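You operate a simulated robot arm through the tools that you are given. There is no shell and no other tool. Be economical: measure what you need, move in short steps, check, and stop when the job is done.

The job below is to be done with a simulated two-armed robot. You get a single attempt, and the scene is never put back.

Task
Read the orange meter and purge the block at the chart's pressure.
Fine: hold the meter steady with one hand while the other presses its button; set the pressure dial, then open the inlet valve, let the gas run a few seconds and shut it within 45 seconds. Leave shield shut and vent open.

The check looks at the end state, three seconds after you hand in, the way a careful person would. Anything else that was tipped, shoved, dropped, spilled or broken makes it a failure.

Robot
Two 7-joint arms with two-finger parallel grippers on one trunk, on a base that drives. Base frame: it is fixed to the floor where the robot stands at the start and does not move with it; the origin is under the middle of the robot, x ahead of it, y to its left, z up. Units: mm, rad, N and s.
The left shoulder is at the start at [70, 163, 1220], the right one opposite. With the tool pointing down near the work surface each hand reaches from about 380 to 880 mm from the robot's upright axis, wherever it stands, measured 20 degrees to its own side. Places, roughly: inlet valve [800, -200, 900]; meter button [500, -200, 900]; vent valve [800, -400, 1000]. Payload 3.43 kg a hand.
The TCP of each hand is the grasp point between the finger pads, 34 mm short of the fingertips. In the tool frame z runs along the fingers and y along their closing line. Largest opening 128 mm; finger width 24, thickness 12; the body of the gripper, 48 by 130 mm, starts 96 mm behind the TCP.
Orientation is told as [roll, pitch, yaw] about the base's x, y, z axes, in that order, counted from this pose: with the fingers straight down and closing along the base's y, the tool's x points along the base's -x, its y along +y and its z along -z.

Tools
- The arms move only by the tool nudge_tool. It takes "left_targets", "right_targets" or both (then of equal length, played together; a hand with none holds still); each is a list of rows, each an object (a shift or turn left out is 0, a gripper value left out holds the last) with "dp": the shift along the base's x, y, z in mm, a list of three; "angular": the turn, a rotation vector about the base's x, y, z in rad, a list of three; "jaw": the opening, from 0 (shut) to 1 (fully open). In form: [{"dp": [dx, dy, dz], "angular": [rx, ry, rz], "jaw": jaw}, ...]. A call has 1 to 20 rows; each row shifts and turns the commanded pose from where the row before left it. A row lasts 0.2 s, in which the tool goes at most 50 mm and 0.15 rad; a call with a longer step from one row to the next is refused whole, and so is a gripper value outside its range. Where a pose cannot be reached the arm comes as near as it can. A force on the tool above 50 N (or 10 N above the force at the start of the call, whichever is more), or a blocked arm, ends the call early, and 0.2 s more pass. The fingers move at their own pace (about 153 mm/s each) and stop on an object; they squeeze with about 22 N. The grip force told is the motor's: it shows also when the fingers shut on nothing. Time passes only in rows, and 0.2 s behind the last, so rows that do not move let the fingers close. The reply holds the time, the measured pose of the TCP, the force on the tool along the base axes, the opening and the grip force, in the units named above and with some noise, with the torque about the TCP (base axes, N m) and any sound that the robot's microphone picked up.
- Cameras (640 x 400 px; columns grow to the right, rows downward): "scene" is now at [122.1, -50.1, 1448.2]; the picture's right is [-0.56, -0.83, 0.00], its down [-0.48, 0.33, -0.81] and it looks along [0.67, -0.45, -0.58] (base axes); focal length 295 px, centre (320, 200). "left" rides on the left gripper at [76, 11, -160] in its tool frame; the picture's right is [-0.15, 0.99, 0.00], its down [-0.88, -0.13, -0.46] and it looks along [-0.45, -0.07, 0.89] (tool axes); focal length 234 px, centre (320, 200). "right" rides on the right gripper at [76, -11, -160] in its tool frame; the picture's right is [0.15, 0.99, 0.00], its down [-0.88, 0.13, -0.46] and it looks along [-0.45, 0.07, 0.89] (tool axes); focal length 234 px, centre (320, 200). There is no depth. A picture from a camera that has moved, and an enlarged one, comes with that camera's place and axes in the base frame and with its lens.
- snapshot(camera): a new picture of that camera. No time passes.
- move_column(by): slides the trunk up (or, below 0, down) by that many mm; the arms and the scene camera ride with it, the base frame stays. It gives what a move gives, with no picture.
- drive_base(legs): drives the robot by 1 to 6 legs, each [ahead, left, turn to the left] in mm, mm and rad, along the robot's own axes; the way and the turn of a leg run together, so that a leg with both is an arc; at most 1500 mm and 3.142 rad a leg. The arms and the cameras ride along, it lands a little off, and it stops where it bumps. It gives what a move gives.
- head_to(pan, tilt): turns the head with the scene camera to pan (to the left, within 1.501 rad either way) and tilt (down, from -0.506 to 1.204), counted from straight ahead of the robot. It gives what a move gives.
- close_up(camera, box): a new picture of the part [left, top, right, bottom] of that camera's present view, enlarged. No time passes.
- sign_off(): hands the job in; it is judged then, once.

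Work in short steps. Places have to be worked out from the pictures, the camera data and where the tool is seen: move nearer, look again, correct. Check each grasp and each placing, and mend what went wrong. You have 120 turns and 88 pictures in all, those below and enlarged ones among them. Open the grippers and draw the arms clear of the work before you hand the job in, unless the task says otherwise; then end with one line.

The tools are called after "Request:" by a JSON object that holds its "op" and its "data". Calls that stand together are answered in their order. nudge_tool: Moves the arms, as the interface text tells. Its arguments: {"type":"object","properties":{"left_targets":{"type":"array"},"right_targets":{"type":"array"}},"required":[]} The other tools are called the same way: move_column (by) slides the trunk up or down; drive_base (legs) drives the base; head_to (pan, tilt) turns the head that bears the scene camera; snapshot (camera) takes a picture; close_up (camera, box) takes an enlarged picture of a part of a camera's view; sign_off () hands the job in.

At the start:

```text
clock: 0.0
left_position: [705.2, -77.3, 1118.9]
left_orientation: [0.001, 0.0, 0.001]
left_ft_force: [-0.4, -0.1, -0.9]
left_ft_torque: [-0.04, -0.03, 0.0]
left_opening: 127.9
left_finger_force: 0.0
right_position: [429.6, -508.8, 1204.3]
right_orientation: [0.0, 0.0, 0.0]
right_ft_force: [-0.9, 0.2, 1.0]
right_ft_torque: [0.03, 0.03, -0.03]
right_opening: 127.8
right_finger_force: 0.1
trunk travel left (down, up): [-700.0, 240.0]
robot x, y, heading: [-4.3, 1.0, -0.004]
head pan, tilt: [-0.593, 0.623]
```

scene: 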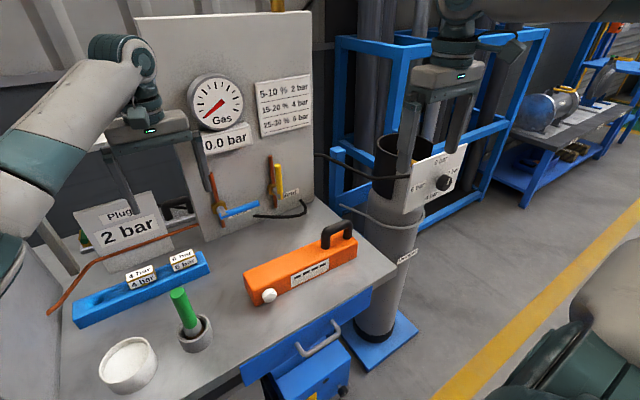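
right: 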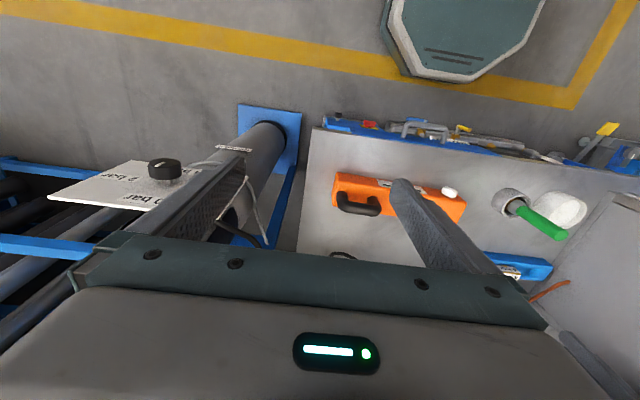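
left: 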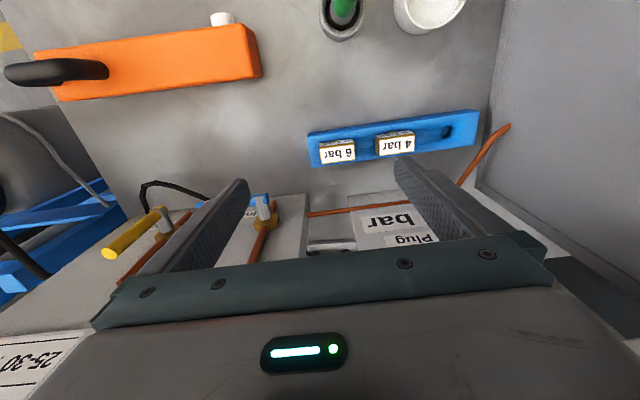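

I'll start with close-ups to read the chart, the dial, the plug label and the meter.

Request:
{"op": "close_up", "data": {"camera": "scene", "box": [180, 60, 330, 230]}}

Request:
{"op": "close_up", "data": {"camera": "scene", "box": [60, 180, 220, 340]}}

Request:
{"op": "close_up", "data": {"camera": "scene", "box": [380, 130, 480, 220]}}

Request:
{"op": "close_up", "data": {"camera": "scene", "box": [230, 210, 370, 320]}}

```text
2.35 times, centred on (255, 145) of scene
camera zoom: at [122.1, -50.1, 1448.2], right [-0.56, -0.83, 0.0], down [-0.48, 0.33, -0.81], along [0.67, -0.45, -0.58], focal length 695 px, centre (473, 329)
```

zoom: 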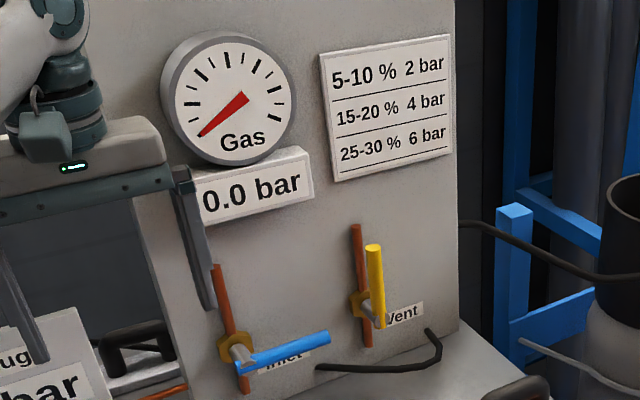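

```text
2.50 times, centred on (140, 260) of scene
camera zoom: at [122.1, -50.1, 1448.2], right [-0.56, -0.83, 0.0], down [-0.48, 0.33, -0.81], along [0.67, -0.45, -0.58], focal length 738 px, centre (770, 50)
```

zoom: 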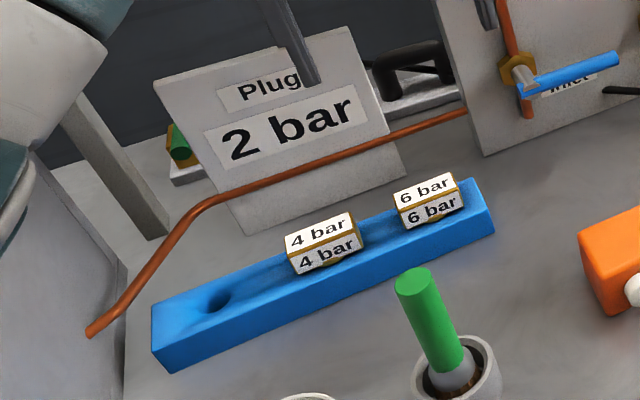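

```text
4.44 times, centred on (430, 175) of scene
camera zoom: at [122.1, -50.1, 1448.2], right [-0.56, -0.83, 0.0], down [-0.48, 0.33, -0.81], along [0.67, -0.45, -0.58], focal length 1312 px, centre (-169, 311)
```

zoom: 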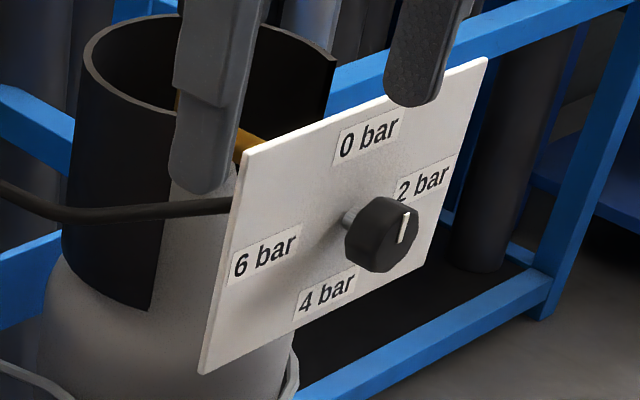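

```text
3.64 times, centred on (300, 265) of scene
camera zoom: at [122.1, -50.1, 1448.2], right [-0.56, -0.83, 0.0], down [-0.48, 0.33, -0.81], along [0.67, -0.45, -0.58], focal length 1074 px, centre (393, -36)
```

zoom: 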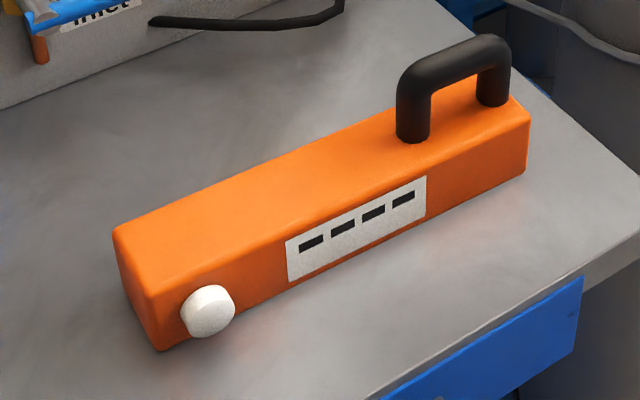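

The meter has dark dashes until its button is pressed. The dial is near [523,-759,985] and pointing to about 2 bar. I'll bring the right hand above the meter handle, turned 90°, to hold it there.

Request:
{"op": "nudge_tool", "data": {"right_targets": [{"dp": [13, 11, -7], "angular": [0, 0, 0.143]}, {"dp": [13, 11, -7], "angular": [0, 0, 0.143]}, {"dp": [13, 11, -7], "angular": [0, 0, 0.143]}, {"dp": [13, 11, -7], "angular": [0, 0, 0.143]}, {"dp": [13, 11, -7], "angular": [0, 0, 0.143]}, {"dp": [13, 11, -7], "angular": [0, 0, 0.143]}, {"dp": [13, 11, -7], "angular": [0, 0, 0.143]}, {"dp": [13, 11, -7], "angular": [0, 0, 0.143]}, {"dp": [13, 11, -7], "angular": [0, 0, 0.143]}, {"dp": [13, 11, -7], "angular": [0, 0, 0.143]}, {"dp": [0, 0, 0], "angular": [0, 0, 0.14]}]}}

Request:
{"op": "snapshot", "data": {"camera": "scene"}}

Request:
{"op": "snapshot", "data": {"camera": "right"}}

```text
clock: 2.4
left_position: [705.9, -77.2, 1118.2]
left_orientation: [-0.001, 0.0, -0.001]
left_ft_force: [0.0, 0.1, 0.1]
left_ft_torque: [-0.01, -0.02, 0.0]
left_opening: 128.0
left_finger_force: 0.1
right_position: [558.6, -399.6, 1133.7]
right_orientation: [0.0, 0.001, 1.571]
right_ft_force: [0.9, 0.6, 0.0]
right_ft_torque: [0.01, 0.01, 0.0]
right_opening: 128.3
right_finger_force: 0.1
trunk travel left (down, up): [-700.0, 240.0]
robot x, y, heading: [1.3, -0.7, 0.0]
head pan, tilt: [-0.593, 0.623]
```

```text
80 pictures are left
camera scene: at [121.5, -50.6, 1448.2], right [-0.56, -0.83, 0.0], down [-0.48, 0.33, -0.81], along [0.67, -0.45, -0.58], focal length 295 px, centre (320, 200)
```

scene: 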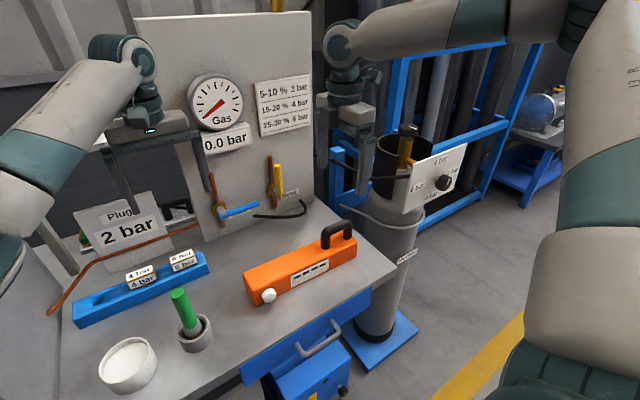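

```text
79 pictures are left
camera right: at [570.2, -475.0, 1292.9], right [-0.99, -0.15, 0.0], down [-0.13, 0.88, 0.46], along [-0.07, 0.45, -0.89], focal length 234 px, centre (320, 200)
```

right: 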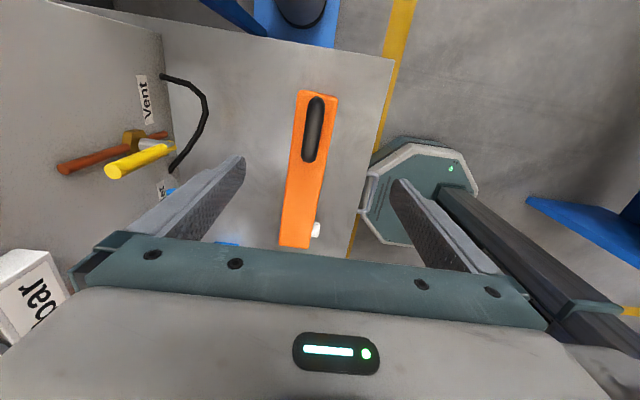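

Both cameras place the handle bar near [571,-408,945], running along y. I'll lower the right hand onto it in steps, stop a little above and look.

Request:
{"op": "nudge_tool", "data": {"right_targets": [{"dp": [6, -4, -30]}, {"dp": [6, -4, -30]}, {"dp": [0, 0, -30]}, {"dp": [0, 0, -30]}, {"dp": [0, 0, -20]}, {"dp": [0, 0, -10]}, {}]}}

Request:
{"op": "snapshot", "data": {"camera": "right"}}

Request:
{"op": "close_up", "data": {"camera": "scene", "box": [230, 120, 430, 320]}}

```text
clock: 4.0
left_position: [706.0, -76.8, 1117.9]
left_orientation: [0.0, 0.0, -0.001]
left_ft_force: [-0.5, -0.3, 0.4]
left_ft_torque: [0.01, -0.01, 0.0]
left_opening: 127.9
left_finger_force: 0.1
right_position: [571.4, -405.7, 983.3]
right_orientation: [-0.001, 0.0, 1.568]
right_ft_force: [0.4, -0.3, -0.1]
right_ft_torque: [0.01, 0.0, 0.0]
right_opening: 127.6
right_finger_force: 0.1
trunk travel left (down, up): [-700.0, 240.0]
robot x, y, heading: [1.8, -0.3, -0.005]
head pan, tilt: [-0.593, 0.623]
```

```text
78 pictures are left
camera right: at [582.5, -482.9, 1143.2], right [-0.99, -0.15, 0.0], down [-0.13, 0.88, 0.46], along [-0.07, 0.45, -0.89], focal length 234 px, centre (320, 200)
```

right: 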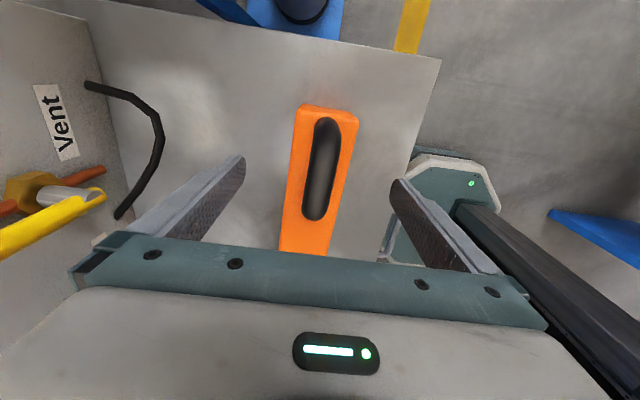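

```text
2.00 times, centred on (330, 220) of scene
camera zoom: at [122.1, -50.1, 1448.2], right [-0.56, -0.83, 0.0], down [-0.48, 0.33, -0.81], along [0.67, -0.45, -0.58], focal length 590 px, centre (300, 160)
```

zoom: 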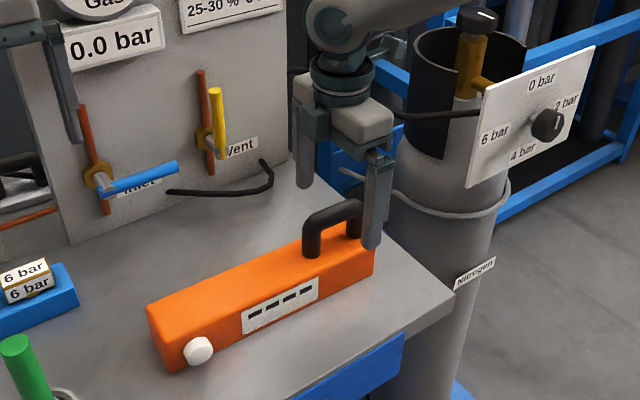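

The hand is well centred over the bar. I'll lower to z≈948 and close gently.

Request:
{"op": "nudge_tool", "data": {"right_targets": [{"dp": [-1, -2, -15], "angular": [0, 0, 0.035]}, {"dp": [-1, 0, -10]}, {"dp": [0, 0, -9]}, {}, {"jaw": 0.0}, {}, {}, {}]}}

Request:
{"op": "close_up", "data": {"camera": "scene", "box": [230, 120, 430, 320]}}

```text
clock: 5.8
left_position: [705.7, -76.0, 1118.1]
left_orientation: [0.0, -0.001, -0.001]
left_ft_force: [0.1, -0.1, -0.1]
left_ft_torque: [0.03, 0.01, -0.01]
left_opening: 128.0
left_finger_force: 0.1
right_position: [570.1, -407.7, 947.9]
right_orientation: [0.0, -0.001, 1.604]
right_ft_force: [0.7, -0.2, 0.1]
right_ft_torque: [-0.18, -0.03, -0.12]
right_opening: 24.4
right_finger_force: 22.0
trunk travel left (down, up): [-700.0, 240.0]
robot x, y, heading: [0.1, -0.8, 0.002]
head pan, tilt: [-0.593, 0.623]
```

```text
2.00 times, centred on (330, 220) of scene
camera zoom: at [122.3, -50.0, 1448.2], right [-0.56, -0.83, 0.0], down [-0.48, 0.33, -0.81], along [0.67, -0.45, -0.58], focal length 590 px, centre (300, 160)
```

zoom: 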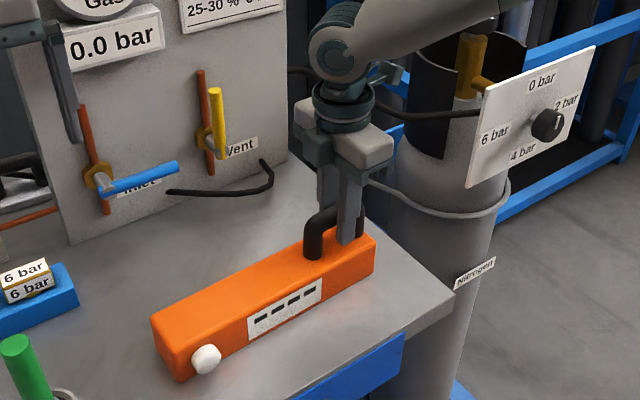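

The handle is gripped (24 mm). The button tip is now near [520,-188,880]. I'll take the left hand, jaw shut, above a point on the robot side of the button.

Request:
{"op": "nudge_tool", "data": {"left_targets": [{"dp": [-40, -19, 0], "jaw": 0.0}, {"dp": [-40, -19, 0]}, {"dp": [-40, -19, 0]}, {"dp": [-40, -19, -10]}, {"dp": [-40, -18, -25]}, {"dp": [-30, -18, -25]}, {}, {}]}}

Request:
{"op": "snapshot", "data": {"camera": "left"}}

Request:
{"op": "snapshot", "data": {"camera": "scene"}}

```text
refused: row 5 steps farther than a row can; nothing moved
```

```text
75 pictures are left
camera left: at [629.6, -65.6, 1277.6], right [0.15, 0.99, 0.0], down [0.88, -0.13, 0.46], along [0.45, -0.07, -0.89], focal length 234 px, centre (320, 200)
```

left: 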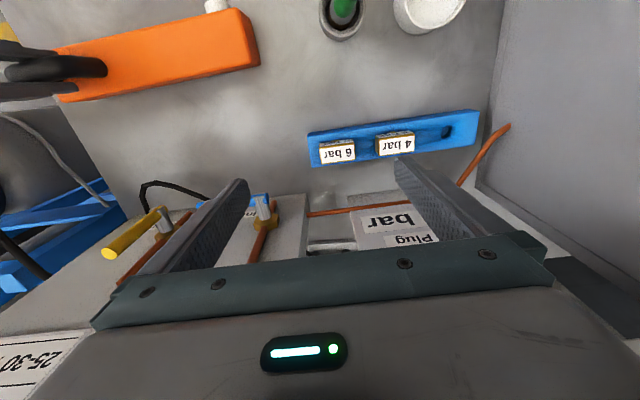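

```text
74 pictures are left
camera scene: at [122.3, -50.0, 1448.2], right [-0.56, -0.83, 0.0], down [-0.48, 0.33, -0.81], along [0.67, -0.45, -0.58], focal length 295 px, centre (320, 200)
```

scene: 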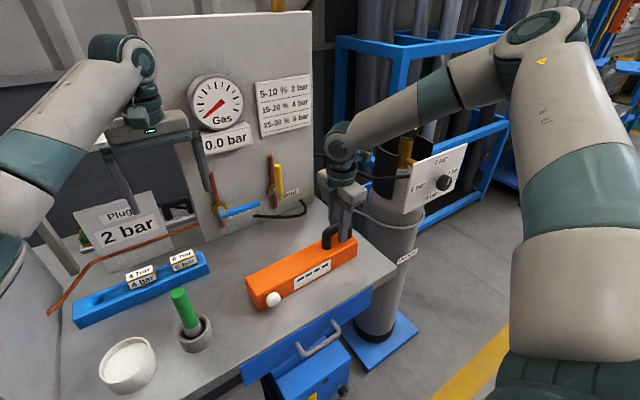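

A row was too long. The left camera independently gives the button at about [520,-192,880], which agrees. I'll repeat with shorter rows.

Request:
{"op": "nudge_tool", "data": {"left_targets": [{"dp": [-34, -16, 0], "jaw": 0.0}, {"dp": [-34, -16, 0]}, {"dp": [-34, -16, 0]}, {"dp": [-34, -16, -10]}, {"dp": [-34, -16, -20]}, {"dp": [-34, -16, -20]}, {"dp": [-32, -18, -20]}, {}, {}]}}

Request:
{"op": "snapshot", "data": {"camera": "left"}}

Request:
{"op": "snapshot", "data": {"camera": "scene"}}

```text
clock: 7.8
left_position: [469.3, -191.5, 1049.2]
left_orientation: [-0.001, 0.0, 0.0]
left_ft_force: [0.2, -0.2, -0.2]
left_ft_torque: [0.01, -0.01, 0.01]
left_opening: 0.0
left_finger_force: 21.9
right_position: [570.8, -408.8, 949.7]
right_orientation: [0.0, -0.001, 1.604]
right_ft_force: [-0.1, -0.6, -0.7]
right_ft_torque: [-0.19, -0.02, -0.08]
right_opening: 24.7
right_finger_force: 21.5
trunk travel left (down, up): [-700.0, 240.0]
robot x, y, heading: [-1.4, -0.9, 0.002]
head pan, tilt: [-0.593, 0.623]
```

```text
73 pictures are left
camera left: at [393.4, -180.0, 1208.4], right [0.15, 0.99, 0.0], down [0.88, -0.13, 0.46], along [0.45, -0.07, -0.89], focal length 234 px, centre (320, 200)
```

left: 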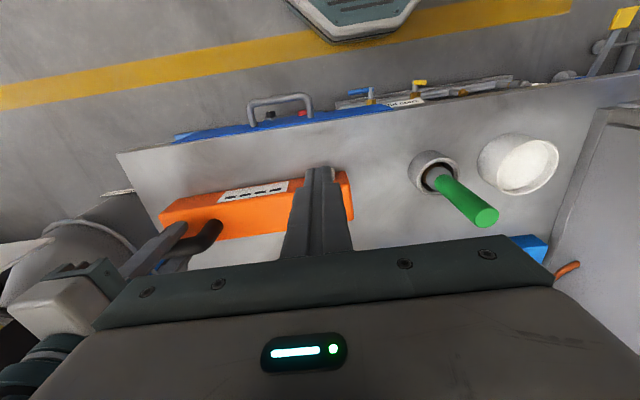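

```text
72 pictures are left
camera scene: at [122.2, -50.1, 1448.2], right [-0.56, -0.83, 0.0], down [-0.48, 0.33, -0.81], along [0.67, -0.45, -0.58], focal length 295 px, centre (320, 200)
```

scene: 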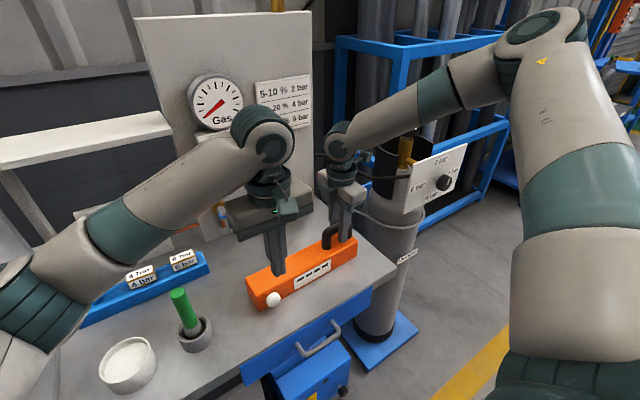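

I'm lined up in y. I'll lower to z≈908, still about 35 mm short of the button.

Request:
{"op": "nudge_tool", "data": {"left_targets": [{"dp": [0, 0, -30]}, {"dp": [0, 0, -30]}, {"dp": [0, 0, -30]}, {"dp": [0, 0, -30]}, {"dp": [0, 0, -12]}, {"dp": [0, 0, -9]}, {}]}}

Request:
{"op": "close_up", "data": {"camera": "scene", "box": [200, 200, 360, 330]}}

Request:
{"op": "snapshot", "data": {"camera": "left"}}

```text
clock: 9.4
left_position: [469.0, -190.7, 909.4]
left_orientation: [0.0, 0.0, 0.0]
left_ft_force: [0.3, -0.2, 0.2]
left_ft_torque: [-0.04, -0.04, 0.02]
left_opening: 0.2
left_finger_force: 22.7
right_position: [570.8, -409.5, 949.1]
right_orientation: [0.001, 0.001, 1.604]
right_ft_force: [-0.3, -0.1, 0.9]
right_ft_torque: [0.0, 0.0, -0.06]
right_opening: 24.5
right_finger_force: 22.4
trunk travel left (down, up): [-700.0, 240.0]
robot x, y, heading: [1.3, 2.8, -0.0]
head pan, tilt: [-0.593, 0.623]
```

```text
3.08 times, centred on (280, 265) of scene
camera zoom: at [122.1, -50.2, 1448.2], right [-0.56, -0.83, 0.0], down [-0.48, 0.33, -0.81], along [0.67, -0.45, -0.58], focal length 908 px, centre (443, 0)
```

zoom: 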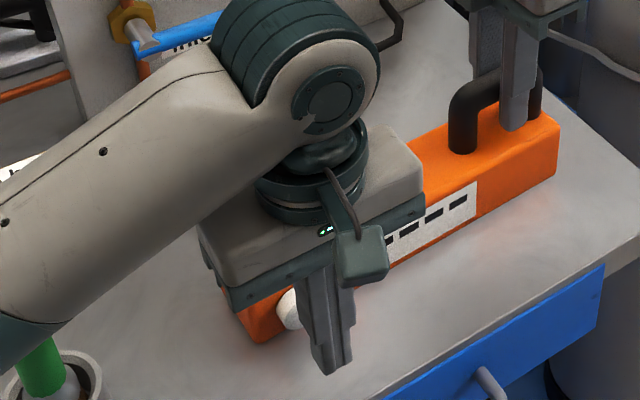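

```text
70 pictures are left
camera left: at [393.1, -179.4, 1067.9], right [0.15, 0.99, 0.0], down [0.88, -0.13, 0.46], along [0.45, -0.07, -0.89], focal length 234 px, centre (320, 200)
```

left: 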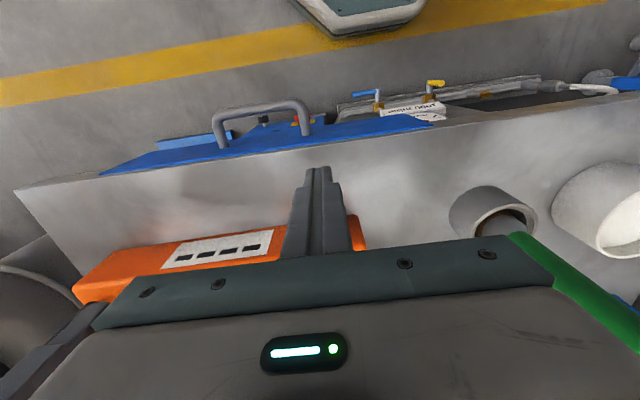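

The button sits just beyond the fingertips, and the left camera can see the display. I'll push slowly toward +x with short rows.

Request:
{"op": "nudge_tool", "data": {"left_targets": [{"dp": [10, 0, -1]}, {"dp": [10, 0, 0]}, {"dp": [8, 0, 0]}, {"dp": [3, 0, 0]}, {"dp": [3, 0, 0]}, {"dp": [3, 0, 0]}, {}]}}

Request:
{"op": "close_up", "data": {"camera": "left", "box": [60, 140, 380, 340]}}

```text
clock: 11.0
left_position: [506.7, -191.3, 906.1]
left_orientation: [0.0, 0.002, 0.001]
left_ft_force: [-2.0, 1.0, -0.4]
left_ft_torque: [0.05, 0.03, 0.03]
left_opening: 0.0
left_finger_force: 22.3
right_position: [570.1, -410.2, 949.8]
right_orientation: [0.0, 0.001, 1.603]
right_ft_force: [1.7, -0.3, 0.1]
right_ft_torque: [0.06, 0.01, -0.22]
right_opening: 24.4
right_finger_force: 22.0
trunk travel left (down, up): [-700.0, 240.0]
robot x, y, heading: [-7.3, 0.5, -0.003]
head pan, tilt: [-0.593, 0.623]
```

```text
2.00 times, centred on (220, 240) of left
camera zoom: at [430.2, -179.7, 1065.6], right [0.15, 0.99, 0.0], down [0.88, -0.13, 0.45], along [0.45, -0.07, -0.89], focal length 468 px, centre (520, 120)
```

zoom: 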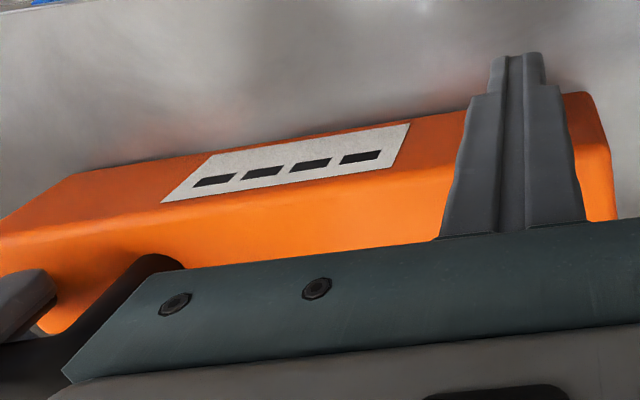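

Contact has started (about 2 N). I'll push a few millimetres more and hold briefly.

Request:
{"op": "nudge_tool", "data": {"left_targets": [{"dp": [2, 0, 0]}, {"dp": [2, 0, 0]}, {"dp": [2, 0, 0]}, {}, {}]}}

Request:
{"op": "close_up", "data": {"camera": "left", "box": [60, 140, 380, 340]}}

```text
clock: 12.2
left_position: [512.2, -190.3, 906.9]
left_orientation: [0.0, 0.002, -0.002]
left_ft_force: [-4.0, 2.1, -1.1]
left_ft_torque: [0.04, 0.11, 0.03]
left_opening: 0.0
left_finger_force: 21.8
right_position: [569.9, -408.6, 950.1]
right_orientation: [0.001, 0.0, 1.603]
right_ft_force: [3.4, -1.3, 0.7]
right_ft_torque: [0.08, -0.04, -0.66]
right_opening: 24.6
right_finger_force: 22.0
trunk travel left (down, up): [-700.0, 240.0]
robot x, y, heading: [-0.4, 2.6, -0.002]
head pan, tilt: [-0.593, 0.623]
heard: click
```

```text
2.00 times, centred on (220, 240) of left
camera zoom: at [435.9, -179.4, 1065.6], right [0.15, 0.99, 0.0], down [0.88, -0.13, 0.45], along [0.45, -0.07, -0.89], focal length 468 px, centre (520, 120)
```

zoom: 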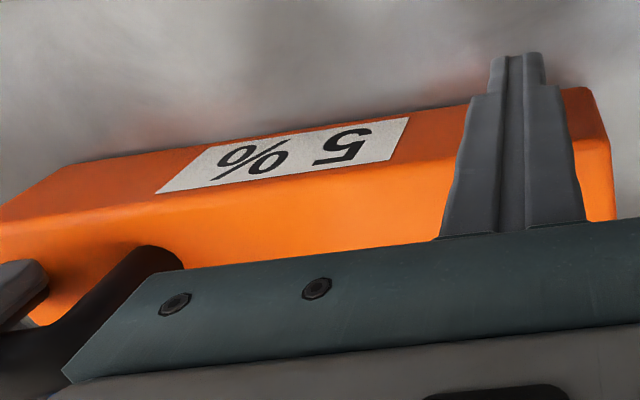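

Click heard and the display reads "5 %", so the chart gives 2 bar. I'll back off the button, then raise the left hand.

Request:
{"op": "nudge_tool", "data": {"left_targets": [{"dp": [-8, 0, 0]}, {"dp": [-20, 0, 0]}, {"dp": [-20, 0, 0]}, {"dp": [0, 0, 35]}, {"dp": [0, 0, 45]}, {"dp": [0, 0, 45]}, {"dp": [0, 0, 45]}, {}]}}

Request:
{"op": "snapshot", "data": {"camera": "left"}}

```text
clock: 14.0
left_position: [464.7, -191.2, 1076.7]
left_orientation: [-0.001, 0.0, 0.001]
left_ft_force: [-0.1, 0.3, 0.6]
left_ft_torque: [-0.01, -0.04, -0.02]
left_opening: 0.0
left_finger_force: 22.2
right_position: [569.5, -408.8, 949.5]
right_orientation: [0.002, 0.0, 1.604]
right_ft_force: [-0.6, 0.6, 0.7]
right_ft_torque: [-0.04, -0.01, -0.16]
right_opening: 24.7
right_finger_force: 22.2
trunk travel left (down, up): [-700.0, 240.0]
robot x, y, heading: [3.4, 2.8, -0.004]
head pan, tilt: [-0.593, 0.623]
```

```text
67 pictures are left
camera left: at [388.5, -179.0, 1235.4], right [0.15, 0.99, 0.0], down [0.88, -0.13, 0.46], along [0.45, -0.07, -0.89], focal length 234 px, centre (320, 200)
```

left: 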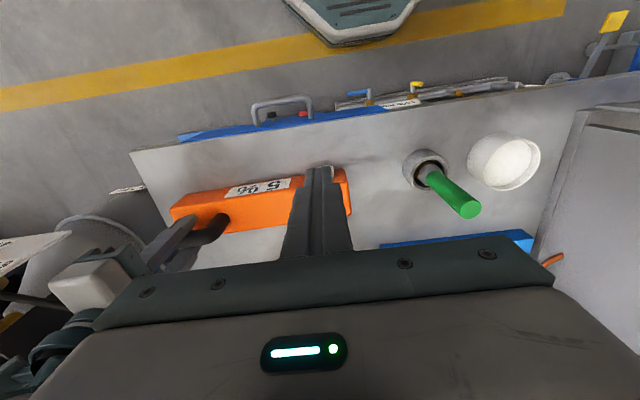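

Reading confirmed. Now I release the handle and lift the right hand, then look at the dial and the plug.

Request:
{"op": "nudge_tool", "data": {"right_targets": [{"jaw": 0.6}, {}, {}, {"dp": [0, 0, 25]}, {"dp": [0, 0, 45]}, {"dp": [0, 0, 45]}, {"dp": [0, 0, 45]}, {}], "left_targets": [{}, {}, {}, {"dp": [-30, 35, 0]}, {"dp": [-30, 35, 0]}, {"dp": [0, 45, 0]}, {"dp": [0, 45, 0]}, {}]}}

Request:
{"op": "snapshot", "data": {"camera": "scene"}}

Request:
{"op": "close_up", "data": {"camera": "scene", "box": [390, 130, 480, 220]}}

```text
clock: 16.0
left_position: [444.4, -116.7, 1085.2]
left_orientation: [0.013, -0.022, -0.154]
left_ft_force: [0.2, -0.4, -0.6]
left_ft_torque: [0.02, -0.03, -0.01]
left_opening: 0.2
left_finger_force: 22.2
right_position: [556.4, -510.7, 1109.9]
right_orientation: [-0.008, -0.013, 1.463]
right_ft_force: [0.0, 0.6, -0.1]
right_ft_torque: [0.0, -0.03, -0.02]
right_opening: 76.5
right_finger_force: 0.0
trunk travel left (down, up): [-700.0, 240.0]
robot x, y, heading: [57.0, -10.4, -0.145]
head pan, tilt: [-0.593, 0.623]
stopped in row 8 (left hand): the arm was blocked; the commanded pose is now the measured one
```

```text
66 pictures are left
camera scene: at [160.3, -98.8, 1448.7], right [-0.67, -0.74, -0.02], down [-0.42, 0.4, -0.81], along [0.61, -0.54, -0.59], focal length 295 px, centre (320, 200)
```

scene: 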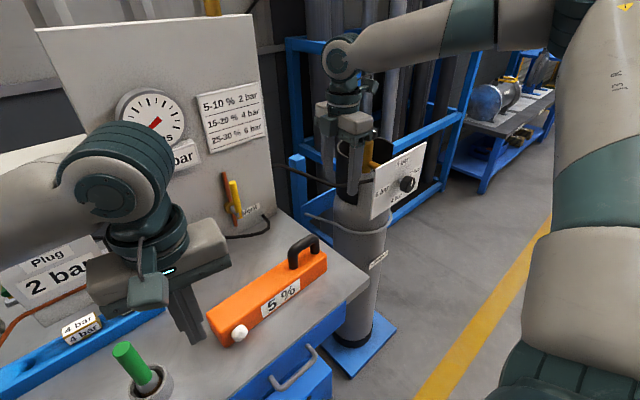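

```text
4.44 times, centred on (435, 175) of scene
camera zoom: at [160.3, -98.8, 1448.7], right [-0.67, -0.74, -0.02], down [-0.42, 0.4, -0.81], along [0.61, -0.54, -0.59], focal length 1312 px, centre (-191, 311)
```

zoom: 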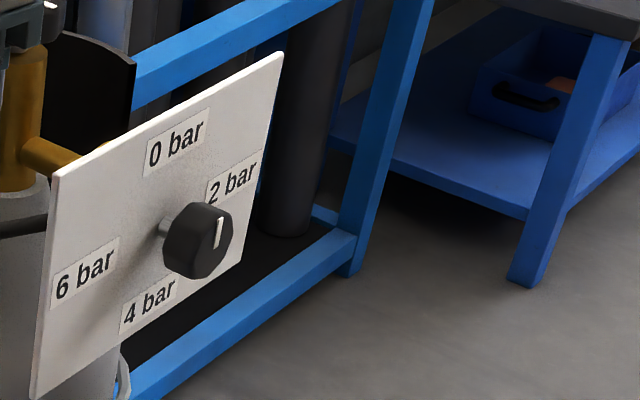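

The left arm was blocked and the base yawed by about -0.145 rad, so its elbow probably hit something on the left. I'll turn the head to look at it.

Request:
{"op": "head_to", "data": {"pan": 0.6, "tilt": 0.7}}

Request:
{"op": "snapshot", "data": {"camera": "scene"}}

```text
clock: 17.4
left_position: [447.6, -116.9, 1083.9]
left_orientation: [0.017, -0.019, -0.147]
left_ft_force: [0.3, -0.1, 0.5]
left_ft_torque: [0.0, -0.01, -0.01]
left_opening: 0.0
left_finger_force: 22.3
right_position: [558.9, -510.7, 1106.7]
right_orientation: [-0.006, -0.015, 1.465]
right_ft_force: [-0.1, -0.5, 0.8]
right_ft_torque: [-0.02, -0.01, -0.01]
right_opening: 76.8
right_finger_force: 0.2
trunk travel left (down, up): [-700.0, 240.0]
robot x, y, heading: [57.3, -11.4, -0.142]
head pan, tilt: [0.6, 0.7]
```

```text
64 pictures are left
camera scene: at [172.9, -5.0, 1443.1], right [0.44, -0.9, -0.01], down [-0.57, -0.27, -0.77], along [0.69, 0.35, -0.63], focal length 295 px, centre (320, 200)
```

scene: 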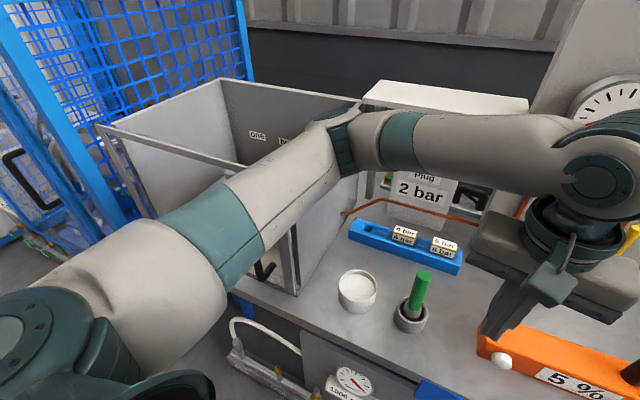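

The left elbow leans on the open bin at the left. I'll reverse the left hand's move, toward +x and -y and up, to free it, then look again.

Request:
{"op": "nudge_tool", "data": {"left_targets": [{"dp": [15, -25, 10]}, {"dp": [20, -30, 10]}, {"dp": [20, -30, 10]}, {"dp": [10, -10, 10]}, {}]}}

Request:
{"op": "snapshot", "data": {"camera": "scene"}}

```text
clock: 18.6
left_position: [521.9, -191.5, 1118.6]
left_orientation: [-0.001, -0.008, -0.138]
left_ft_force: [-0.4, 0.0, 0.7]
left_ft_torque: [-0.01, 0.02, 0.0]
left_opening: 0.1
left_finger_force: 21.9
right_position: [568.9, -491.2, 1110.2]
right_orientation: [0.002, 0.003, 1.468]
right_ft_force: [0.2, 0.2, 0.2]
right_ft_torque: [-0.03, 0.0, 0.0]
right_opening: 76.7
right_finger_force: 0.0
trunk travel left (down, up): [-700.0, 240.0]
robot x, y, heading: [58.4, -11.9, -0.139]
head pan, tilt: [0.6, 0.7]
```

```text
63 pictures are left
camera scene: at [184.1, 19.1, 1441.6], right [0.45, -0.89, 0.0], down [-0.58, -0.29, -0.76], along [0.68, 0.34, -0.64], focal length 295 px, centre (320, 200)
```

scene: 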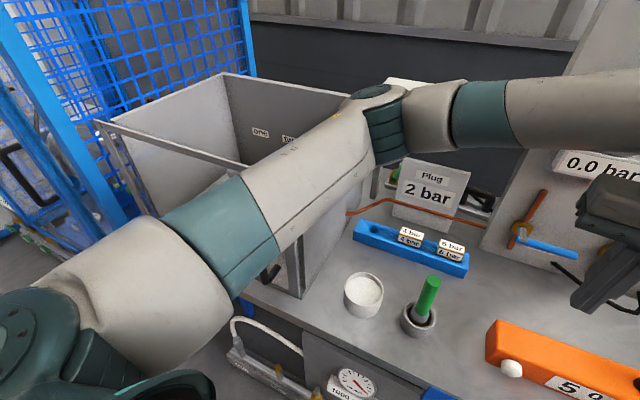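

The elbow has come free of the bin's rim. I'll raise the left hand well up so its elbow clears everything, then check the bin.

Request:
{"op": "nudge_tool", "data": {"left_targets": [{"dp": [0, 0, 40]}, {"dp": [0, 0, 40]}, {"dp": [0, 0, 40]}, {"dp": [0, 0, 40]}, {"dp": [0, 0, 40]}, {"dp": [0, 0, 40]}, {}]}}

Request:
{"op": "snapshot", "data": {"camera": "scene"}}

```text
clock: 20.2
left_position: [520.9, -194.5, 1357.6]
left_orientation: [-0.002, -0.007, -0.142]
left_ft_force: [0.4, 0.2, 0.3]
left_ft_torque: [-0.01, 0.03, 0.03]
left_opening: 0.1
left_finger_force: 21.8
right_position: [568.4, -492.9, 1109.5]
right_orientation: [0.002, 0.003, 1.468]
right_ft_force: [0.1, 0.3, -0.3]
right_ft_torque: [-0.04, -0.01, 0.0]
right_opening: 76.8
right_finger_force: 0.2
trunk travel left (down, up): [-700.0, 240.0]
robot x, y, heading: [58.0, -14.7, -0.141]
head pan, tilt: [0.6, 0.7]
```

```text
62 pictures are left
camera scene: at [184.8, 18.4, 1441.5], right [0.45, -0.89, 0.0], down [-0.58, -0.29, -0.76], along [0.68, 0.34, -0.64], focal length 295 px, centre (320, 200)
```

scene: 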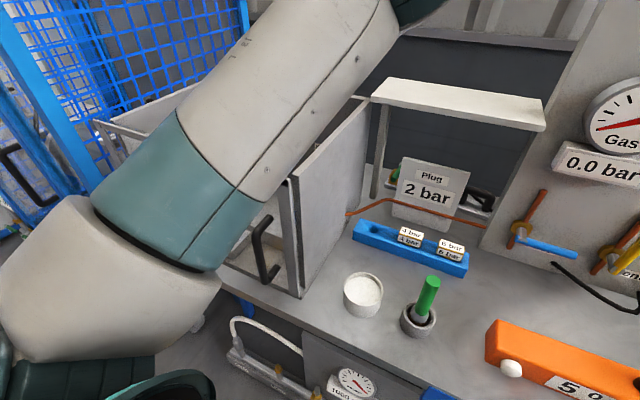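

The bench and bin look in order. From the rays, the dial plate is about x≈551 facing −x, with the knob at y≈−761, z≈983 and its pointer straight up at "0 bar". It needs a quarter turn clockwise. I'll bring the right hand back and outward and pitch it to point along +x.

Request:
{"op": "nudge_tool", "data": {"right_targets": [{"dp": [-25, -20, 0], "angular": [0, 0, 0.1]}, {"dp": [-25, -20, 0], "angular": [0, -0.14, 0]}, {"dp": [-25, -20, 0], "angular": [0, -0.14, 0]}, {"dp": [-25, -20, 0], "angular": [0, -0.14, 0]}, {"dp": [-25, -20, 0], "angular": [0, -0.14, 0]}, {"dp": [-20, -20, 0], "angular": [0, -0.14, 0]}, {"dp": [-10, -20, 0], "angular": [0, -0.14, 0]}, {"dp": [0, -20, 0], "angular": [0, -0.14, 0]}, {"angular": [0, -0.14, 0]}, {"angular": [0, -0.14, 0]}, {"angular": [0, -0.14, 0]}, {"angular": [0, -0.14, 0]}, {"angular": [0, -0.03, 0]}, {}]}}

Request:
{"op": "head_to", "data": {"pan": -0.75, "tilt": 0.5}}

Request:
{"op": "snapshot", "data": {"camera": "scene"}}

Request:
{"op": "snapshot", "data": {"camera": "right"}}

```text
clock: 23.2
left_position: [521.1, -193.4, 1358.5]
left_orientation: [-0.002, -0.005, -0.142]
left_ft_force: [0.0, -0.6, -0.3]
left_ft_torque: [-0.01, -0.01, 0.03]
left_opening: 0.0
left_finger_force: 21.8
right_position: [413.0, -653.0, 1109.7]
right_orientation: [-1.569, -0.004, 1.57]
right_ft_force: [0.3, 0.1, -0.6]
right_ft_torque: [0.04, 0.0, -0.01]
right_opening: 76.6
right_finger_force: 0.1
trunk travel left (down, up): [-700.0, 240.0]
robot x, y, heading: [58.1, -11.1, -0.137]
head pan, tilt: [0.6, 0.7]
```

```text
clock: 24.7
left_position: [520.8, -193.2, 1357.4]
left_orientation: [0.001, -0.006, -0.141]
left_ft_force: [-0.4, 0.6, 0.1]
left_ft_torque: [0.01, -0.02, -0.01]
left_opening: 0.0
left_finger_force: 22.4
right_position: [413.3, -652.0, 1110.3]
right_orientation: [-1.569, -0.003, 1.569]
right_ft_force: [-0.1, -0.5, 0.2]
right_ft_torque: [0.0, 0.0, -0.03]
right_opening: 76.6
right_finger_force: 0.0
trunk travel left (down, up): [-700.0, 240.0]
robot x, y, heading: [59.1, -12.2, -0.137]
head pan, tilt: [-0.75, 0.499]
```

```text
61 pictures are left
camera scene: at [165.4, -90.2, 1459.3], right [-0.78, -0.63, 0.0], down [-0.3, 0.37, -0.88], along [0.55, -0.68, -0.48], focal length 295 px, centre (320, 200)
```

scene: 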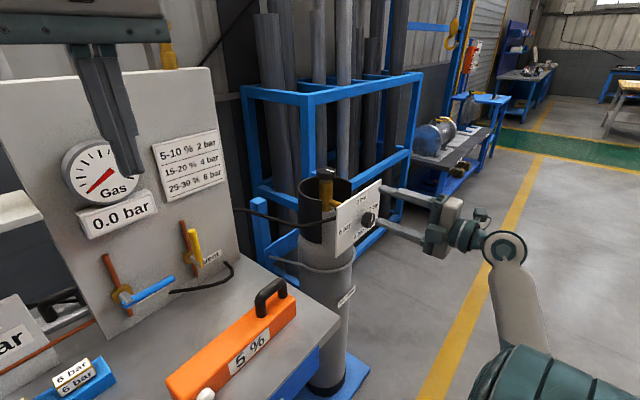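

```text
60 pictures are left
camera right: at [253.5, -728.5, 1122.0], right [0.0, -0.14, -0.99], down [-0.45, 0.88, -0.13], along [0.89, 0.45, -0.07], focal length 234 px, centre (320, 200)
```

right: 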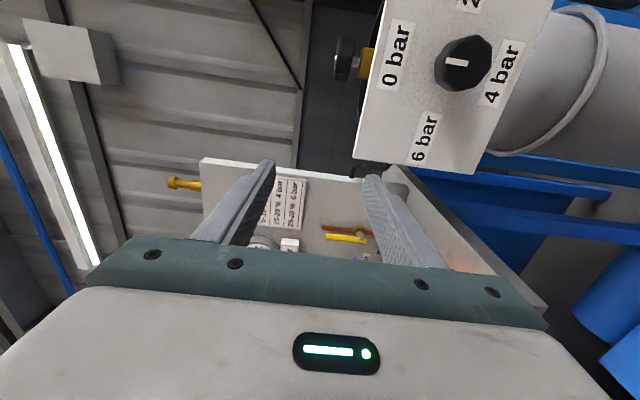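

The right camera confirms the pointer is on 0 bar, and puts the knob at y≈−762, z≈986 with its face at x≈515. I'll line up in front of it with the jaw opened wider.

Request:
{"op": "nudge_tool", "data": {"right_targets": [{"dp": [0, -25, -28], "jaw": 0.75}, {"dp": [0, -25, -28]}, {"dp": [0, -25, -28]}, {"dp": [7, -20, -25]}, {"dp": [10, -14, -15]}, {}]}}

Request:
{"op": "snapshot", "data": {"camera": "right"}}

Request:
{"op": "close_up", "data": {"camera": "scene", "box": [290, 140, 530, 290]}}

```text
clock: 26.1
left_position: [521.1, -192.2, 1358.4]
left_orientation: [-0.004, -0.01, -0.14]
left_ft_force: [0.3, -0.4, -0.8]
left_ft_torque: [0.02, -0.04, -0.01]
left_opening: 0.1
left_finger_force: 21.8
right_position: [431.9, -760.3, 985.3]
right_orientation: [-1.569, -0.004, 1.568]
right_ft_force: [-0.2, -0.3, -0.5]
right_ft_torque: [-0.01, 0.01, -0.02]
right_opening: 95.9
right_finger_force: 0.1
trunk travel left (down, up): [-700.0, 240.0]
robot x, y, heading: [60.2, -8.1, -0.14]
head pan, tilt: [-0.75, 0.499]
```

```text
59 pictures are left
camera right: at [271.6, -836.4, 998.3], right [0.0, -0.14, -0.99], down [-0.45, 0.88, -0.13], along [0.89, 0.45, -0.07], focal length 234 px, centre (320, 200)
```

right: 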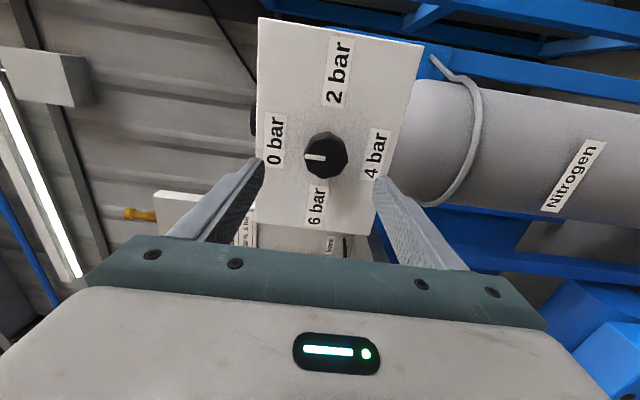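

```text
2.67 times, centred on (410, 215) of scene
camera zoom: at [164.9, -90.0, 1459.4], right [-0.78, -0.63, 0.0], down [-0.3, 0.37, -0.88], along [0.55, -0.68, -0.48], focal length 787 px, centre (80, 160)
```

zoom: 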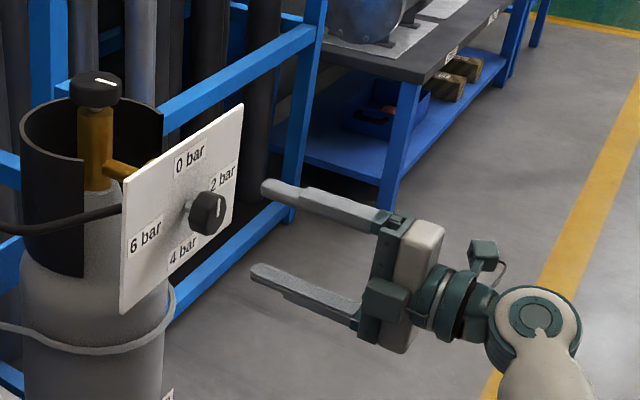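

The knob sits at about y −765, z 983. I'll advance so the fingertips stop about 10 mm short of the plate, then close.

Request:
{"op": "nudge_tool", "data": {"right_targets": [{"dp": [20, -4, -2]}, {"dp": [20, 0, 0]}, {"dp": [15, 0, 0]}, {"dp": [10, 0, 0]}, {"dp": [6, 0, 0]}, {}]}}

Request:
{"op": "snapshot", "data": {"camera": "right"}}

Request:
{"op": "close_up", "data": {"camera": "scene", "box": [290, 140, 530, 290]}}

```text
clock: 27.5
left_position: [521.2, -193.1, 1358.0]
left_orientation: [0.0, -0.007, -0.14]
left_ft_force: [0.2, -1.0, -0.5]
left_ft_torque: [0.0, -0.02, 0.0]
left_opening: 0.1
left_finger_force: 22.3
right_position: [501.0, -763.8, 983.3]
right_orientation: [-1.568, -0.004, 1.568]
right_ft_force: [0.8, -0.8, 0.1]
right_ft_torque: [0.03, 0.0, -0.02]
right_opening: 96.1
right_finger_force: 0.1
trunk travel left (down, up): [-700.0, 240.0]
robot x, y, heading: [60.5, -15.9, -0.139]
head pan, tilt: [-0.75, 0.499]
```

```text
57 pictures are left
camera right: at [341.5, -840.6, 995.8], right [0.0, -0.14, -0.99], down [-0.45, 0.88, -0.13], along [0.89, 0.45, -0.07], focal length 234 px, centre (320, 200)
```

right: 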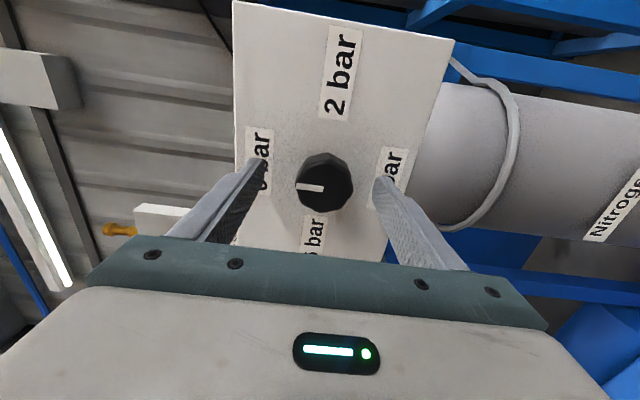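

```text
2.67 times, centred on (410, 215) of scene
camera zoom: at [165.3, -90.3, 1459.3], right [-0.78, -0.63, 0.0], down [-0.3, 0.37, -0.88], along [0.55, -0.68, -0.48], focal length 787 px, centre (80, 160)
```

zoom: 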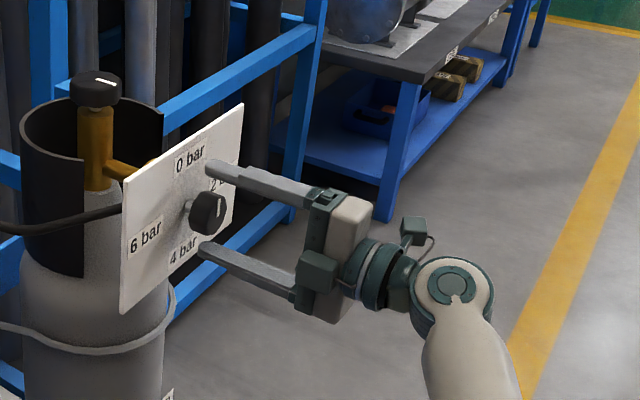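

The fingers bracket the knob above and below. Closing now.

Request:
{"op": "nudge_tool", "data": {"right_targets": [{"dp": [3, 0, 0]}, {"jaw": 0.0}, {}, {}, {}]}}

Request:
{"op": "snapshot", "data": {"camera": "right"}}

```text
clock: 28.7
left_position: [521.9, -195.8, 1357.7]
left_orientation: [0.0, -0.007, -0.141]
left_ft_force: [-0.3, 1.4, -0.2]
left_ft_torque: [0.02, 0.03, -0.01]
left_opening: 0.0
left_finger_force: 22.1
right_position: [504.3, -764.4, 980.0]
right_orientation: [-1.565, -0.005, 1.57]
right_ft_force: [-8.3, 11.1, -24.6]
right_ft_torque: [-0.03, -0.09, -0.27]
right_opening: 47.7
right_finger_force: 44.2
trunk travel left (down, up): [-700.0, 240.0]
robot x, y, heading: [60.7, -12.6, -0.138]
head pan, tilt: [-0.75, 0.499]
```

```text
55 pictures are left
camera right: at [344.9, -841.3, 992.6], right [-0.01, -0.14, -0.99], down [-0.46, 0.88, -0.12], along [0.89, 0.45, -0.07], focal length 234 px, centre (320, 200)
```

right: 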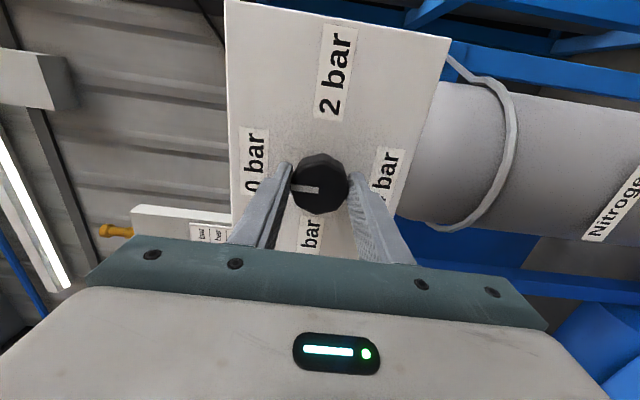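

The grip is on, but a side load of about 25 N says the hand is roughly 4 mm high. I'll shift the command to relieve it.

Request:
{"op": "nudge_tool", "data": {"right_targets": [{"dp": [-1, 1, -3]}, {}]}}

```text
clock: 29.3
left_position: [522.7, -194.6, 1356.6]
left_orientation: [0.0, -0.008, -0.14]
left_ft_force: [0.2, 0.3, 1.0]
left_ft_torque: [0.0, -0.01, 0.01]
left_opening: 0.0
left_finger_force: 22.2
right_position: [504.8, -765.0, 979.2]
right_orientation: [-1.569, -0.006, 1.568]
right_ft_force: [-0.3, 3.2, -17.2]
right_ft_torque: [0.04, 0.18, 0.95]
right_opening: 47.8
right_finger_force: 45.4
trunk travel left (down, up): [-700.0, 240.0]
robot x, y, heading: [59.1, -10.6, -0.138]
head pan, tilt: [-0.75, 0.499]
```

Request:
{"op": "nudge_tool", "data": {"right_targets": [{"dp": [0, 0, -4]}, {}]}}

```text
clock: 29.9
left_position: [522.9, -192.6, 1357.6]
left_orientation: [-0.003, -0.008, -0.139]
left_ft_force: [-0.4, 0.4, -0.3]
left_ft_torque: [0.0, -0.02, 0.01]
left_opening: 0.0
left_finger_force: 21.5
right_position: [504.0, -764.6, 979.7]
right_orientation: [-1.573, -0.001, 1.566]
right_ft_force: [11.0, -4.0, 5.8]
right_ft_torque: [0.25, 0.83, 0.69]
right_opening: 47.5
right_finger_force: 45.2
trunk travel left (down, up): [-700.0, 240.0]
robot x, y, heading: [60.1, -11.2, -0.138]
head pan, tilt: [-0.75, 0.499]
```

The side load is small now. I'll turn +90° about x (clockwise seen from the front) to bring the pointer to 2 bar, in two halves, starting with 0.75 rad.

Request:
{"op": "nudge_tool", "data": {"right_targets": [{"angular": [0.125, 0, 0]}, {"angular": [0.125, 0, 0]}, {"angular": [0.125, 0, 0]}, {"angular": [0.125, 0, 0]}, {"angular": [0.125, 0, 0]}, {"angular": [0.125, 0, 0]}, {}]}}

Request:
{"op": "snapshot", "data": {"camera": "right"}}

```text
clock: 31.5
left_position: [521.3, -192.8, 1357.8]
left_orientation: [-0.002, -0.007, -0.143]
left_ft_force: [-0.2, -1.2, -0.4]
left_ft_torque: [0.02, 0.02, -0.02]
left_opening: 0.0
left_finger_force: 22.3
right_position: [504.9, -764.7, 978.8]
right_orientation: [-1.569, -0.755, 1.57]
right_ft_force: [19.6, -17.1, 24.1]
right_ft_torque: [0.08, -0.04, 0.05]
right_opening: 47.5
right_finger_force: 45.2
trunk travel left (down, up): [-700.0, 240.0]
robot x, y, heading: [61.9, -13.5, -0.136]
head pan, tilt: [-0.75, 0.499]
```

```text
54 pictures are left
camera right: at [344.5, -827.6, 935.5], right [0.0, 0.57, -0.82], down [-0.45, 0.73, 0.51], along [0.89, 0.37, 0.26], focal length 234 px, centre (320, 200)
```

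right: 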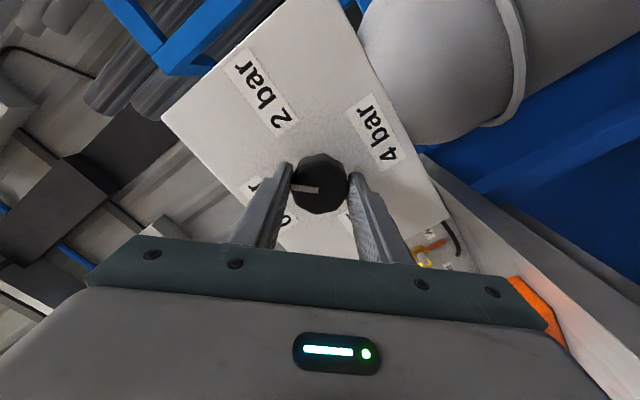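

The knob is turning with the hand. I'll finish the second half, relieving the small side load as I go.

Request:
{"op": "nudge_tool", "data": {"right_targets": [{"dp": [1, -2, 2]}, {"angular": [0.137, 0, 0]}, {"angular": [0.137, 0, 0]}, {"angular": [0.137, 0, 0]}, {"angular": [0.137, 0, 0]}, {"angular": [0.137, 0, 0]}, {"angular": [0.137, 0, 0]}, {}]}}

Request:
{"op": "snapshot", "data": {"camera": "right"}}

```text
clock: 33.3
left_position: [521.4, -190.7, 1359.6]
left_orientation: [-0.003, -0.009, -0.142]
left_ft_force: [0.3, -0.6, 0.7]
left_ft_torque: [-0.01, -0.01, 0.02]
left_opening: 0.0
left_finger_force: 22.1
right_position: [504.1, -762.6, 977.5]
right_orientation: [0.763, -1.561, -0.758]
right_ft_force: [-8.2, 23.6, -12.1]
right_ft_torque: [-0.04, 0.19, 0.27]
right_opening: 47.8
right_finger_force: 45.1
trunk travel left (down, up): [-700.0, 240.0]
robot x, y, heading: [55.9, -13.4, -0.139]
head pan, tilt: [-0.75, 0.499]
```

```text
53 pictures are left
camera right: at [344.0, -774.8, 903.6], right [-0.01, 0.99, -0.14], down [-0.45, 0.12, 0.88], along [0.89, 0.07, 0.45], focal length 234 px, centre (320, 200)
```

right: 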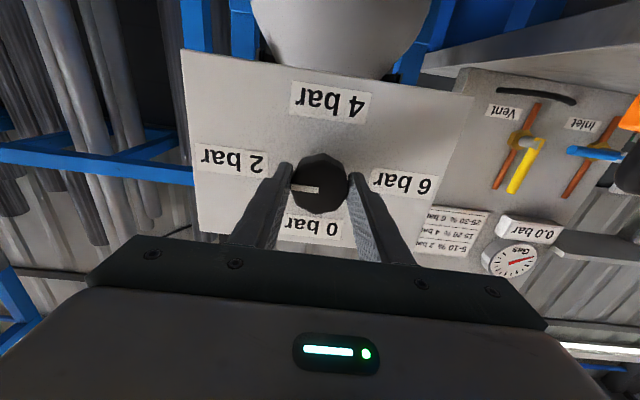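

The pointer is on 2 bar, parallel to the 2–6 row of labels. I'll ease the load, release, and back straight out.

Request:
{"op": "nudge_tool", "data": {"right_targets": [{"dp": [0, 3, -2]}, {"jaw": 0.75}, {}, {}, {"dp": [-20, 0, 0]}, {"dp": [-35, 0, 0]}, {"dp": [-40, 0, 0]}, {}]}}

Request:
{"op": "snapshot", "data": {"camera": "right"}}

Request:
{"op": "close_up", "data": {"camera": "scene", "box": [290, 140, 450, 260]}}

```text
clock: 35.1
left_position: [521.2, -194.5, 1357.4]
left_orientation: [-0.001, -0.006, -0.141]
left_ft_force: [-0.6, 0.0, 0.2]
left_ft_torque: [-0.04, 0.03, 0.0]
left_opening: 0.1
left_finger_force: 21.4
right_position: [409.4, -762.7, 976.5]
right_orientation: [1.083, -1.565, -1.077]
right_ft_force: [0.5, -0.1, 0.4]
right_ft_torque: [0.01, 0.0, 0.04]
right_opening: 95.9
right_finger_force: 0.0
trunk travel left (down, up): [-700.0, 240.0]
robot x, y, heading: [59.8, -14.1, -0.136]
head pan, tilt: [-0.75, 0.499]
```

```text
52 pictures are left
camera right: at [248.2, -773.9, 901.4], right [0.0, 0.99, -0.14], down [-0.45, 0.13, 0.88], along [0.89, 0.07, 0.45], focal length 234 px, centre (320, 200)
```

right: 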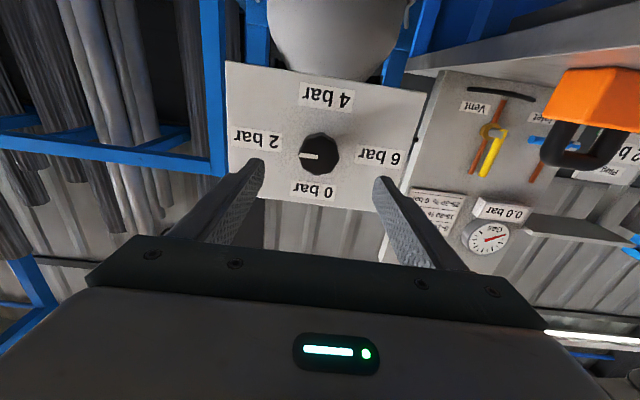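

```text
3.33 times, centred on (370, 200) of scene
camera zoom: at [166.2, -90.3, 1459.2], right [-0.78, -0.63, 0.0], down [-0.3, 0.37, -0.88], along [0.55, -0.68, -0.48], focal length 984 px, centre (153, 200)
```

zoom: 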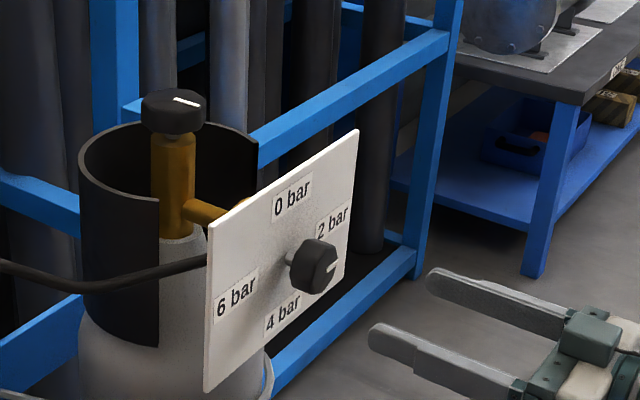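

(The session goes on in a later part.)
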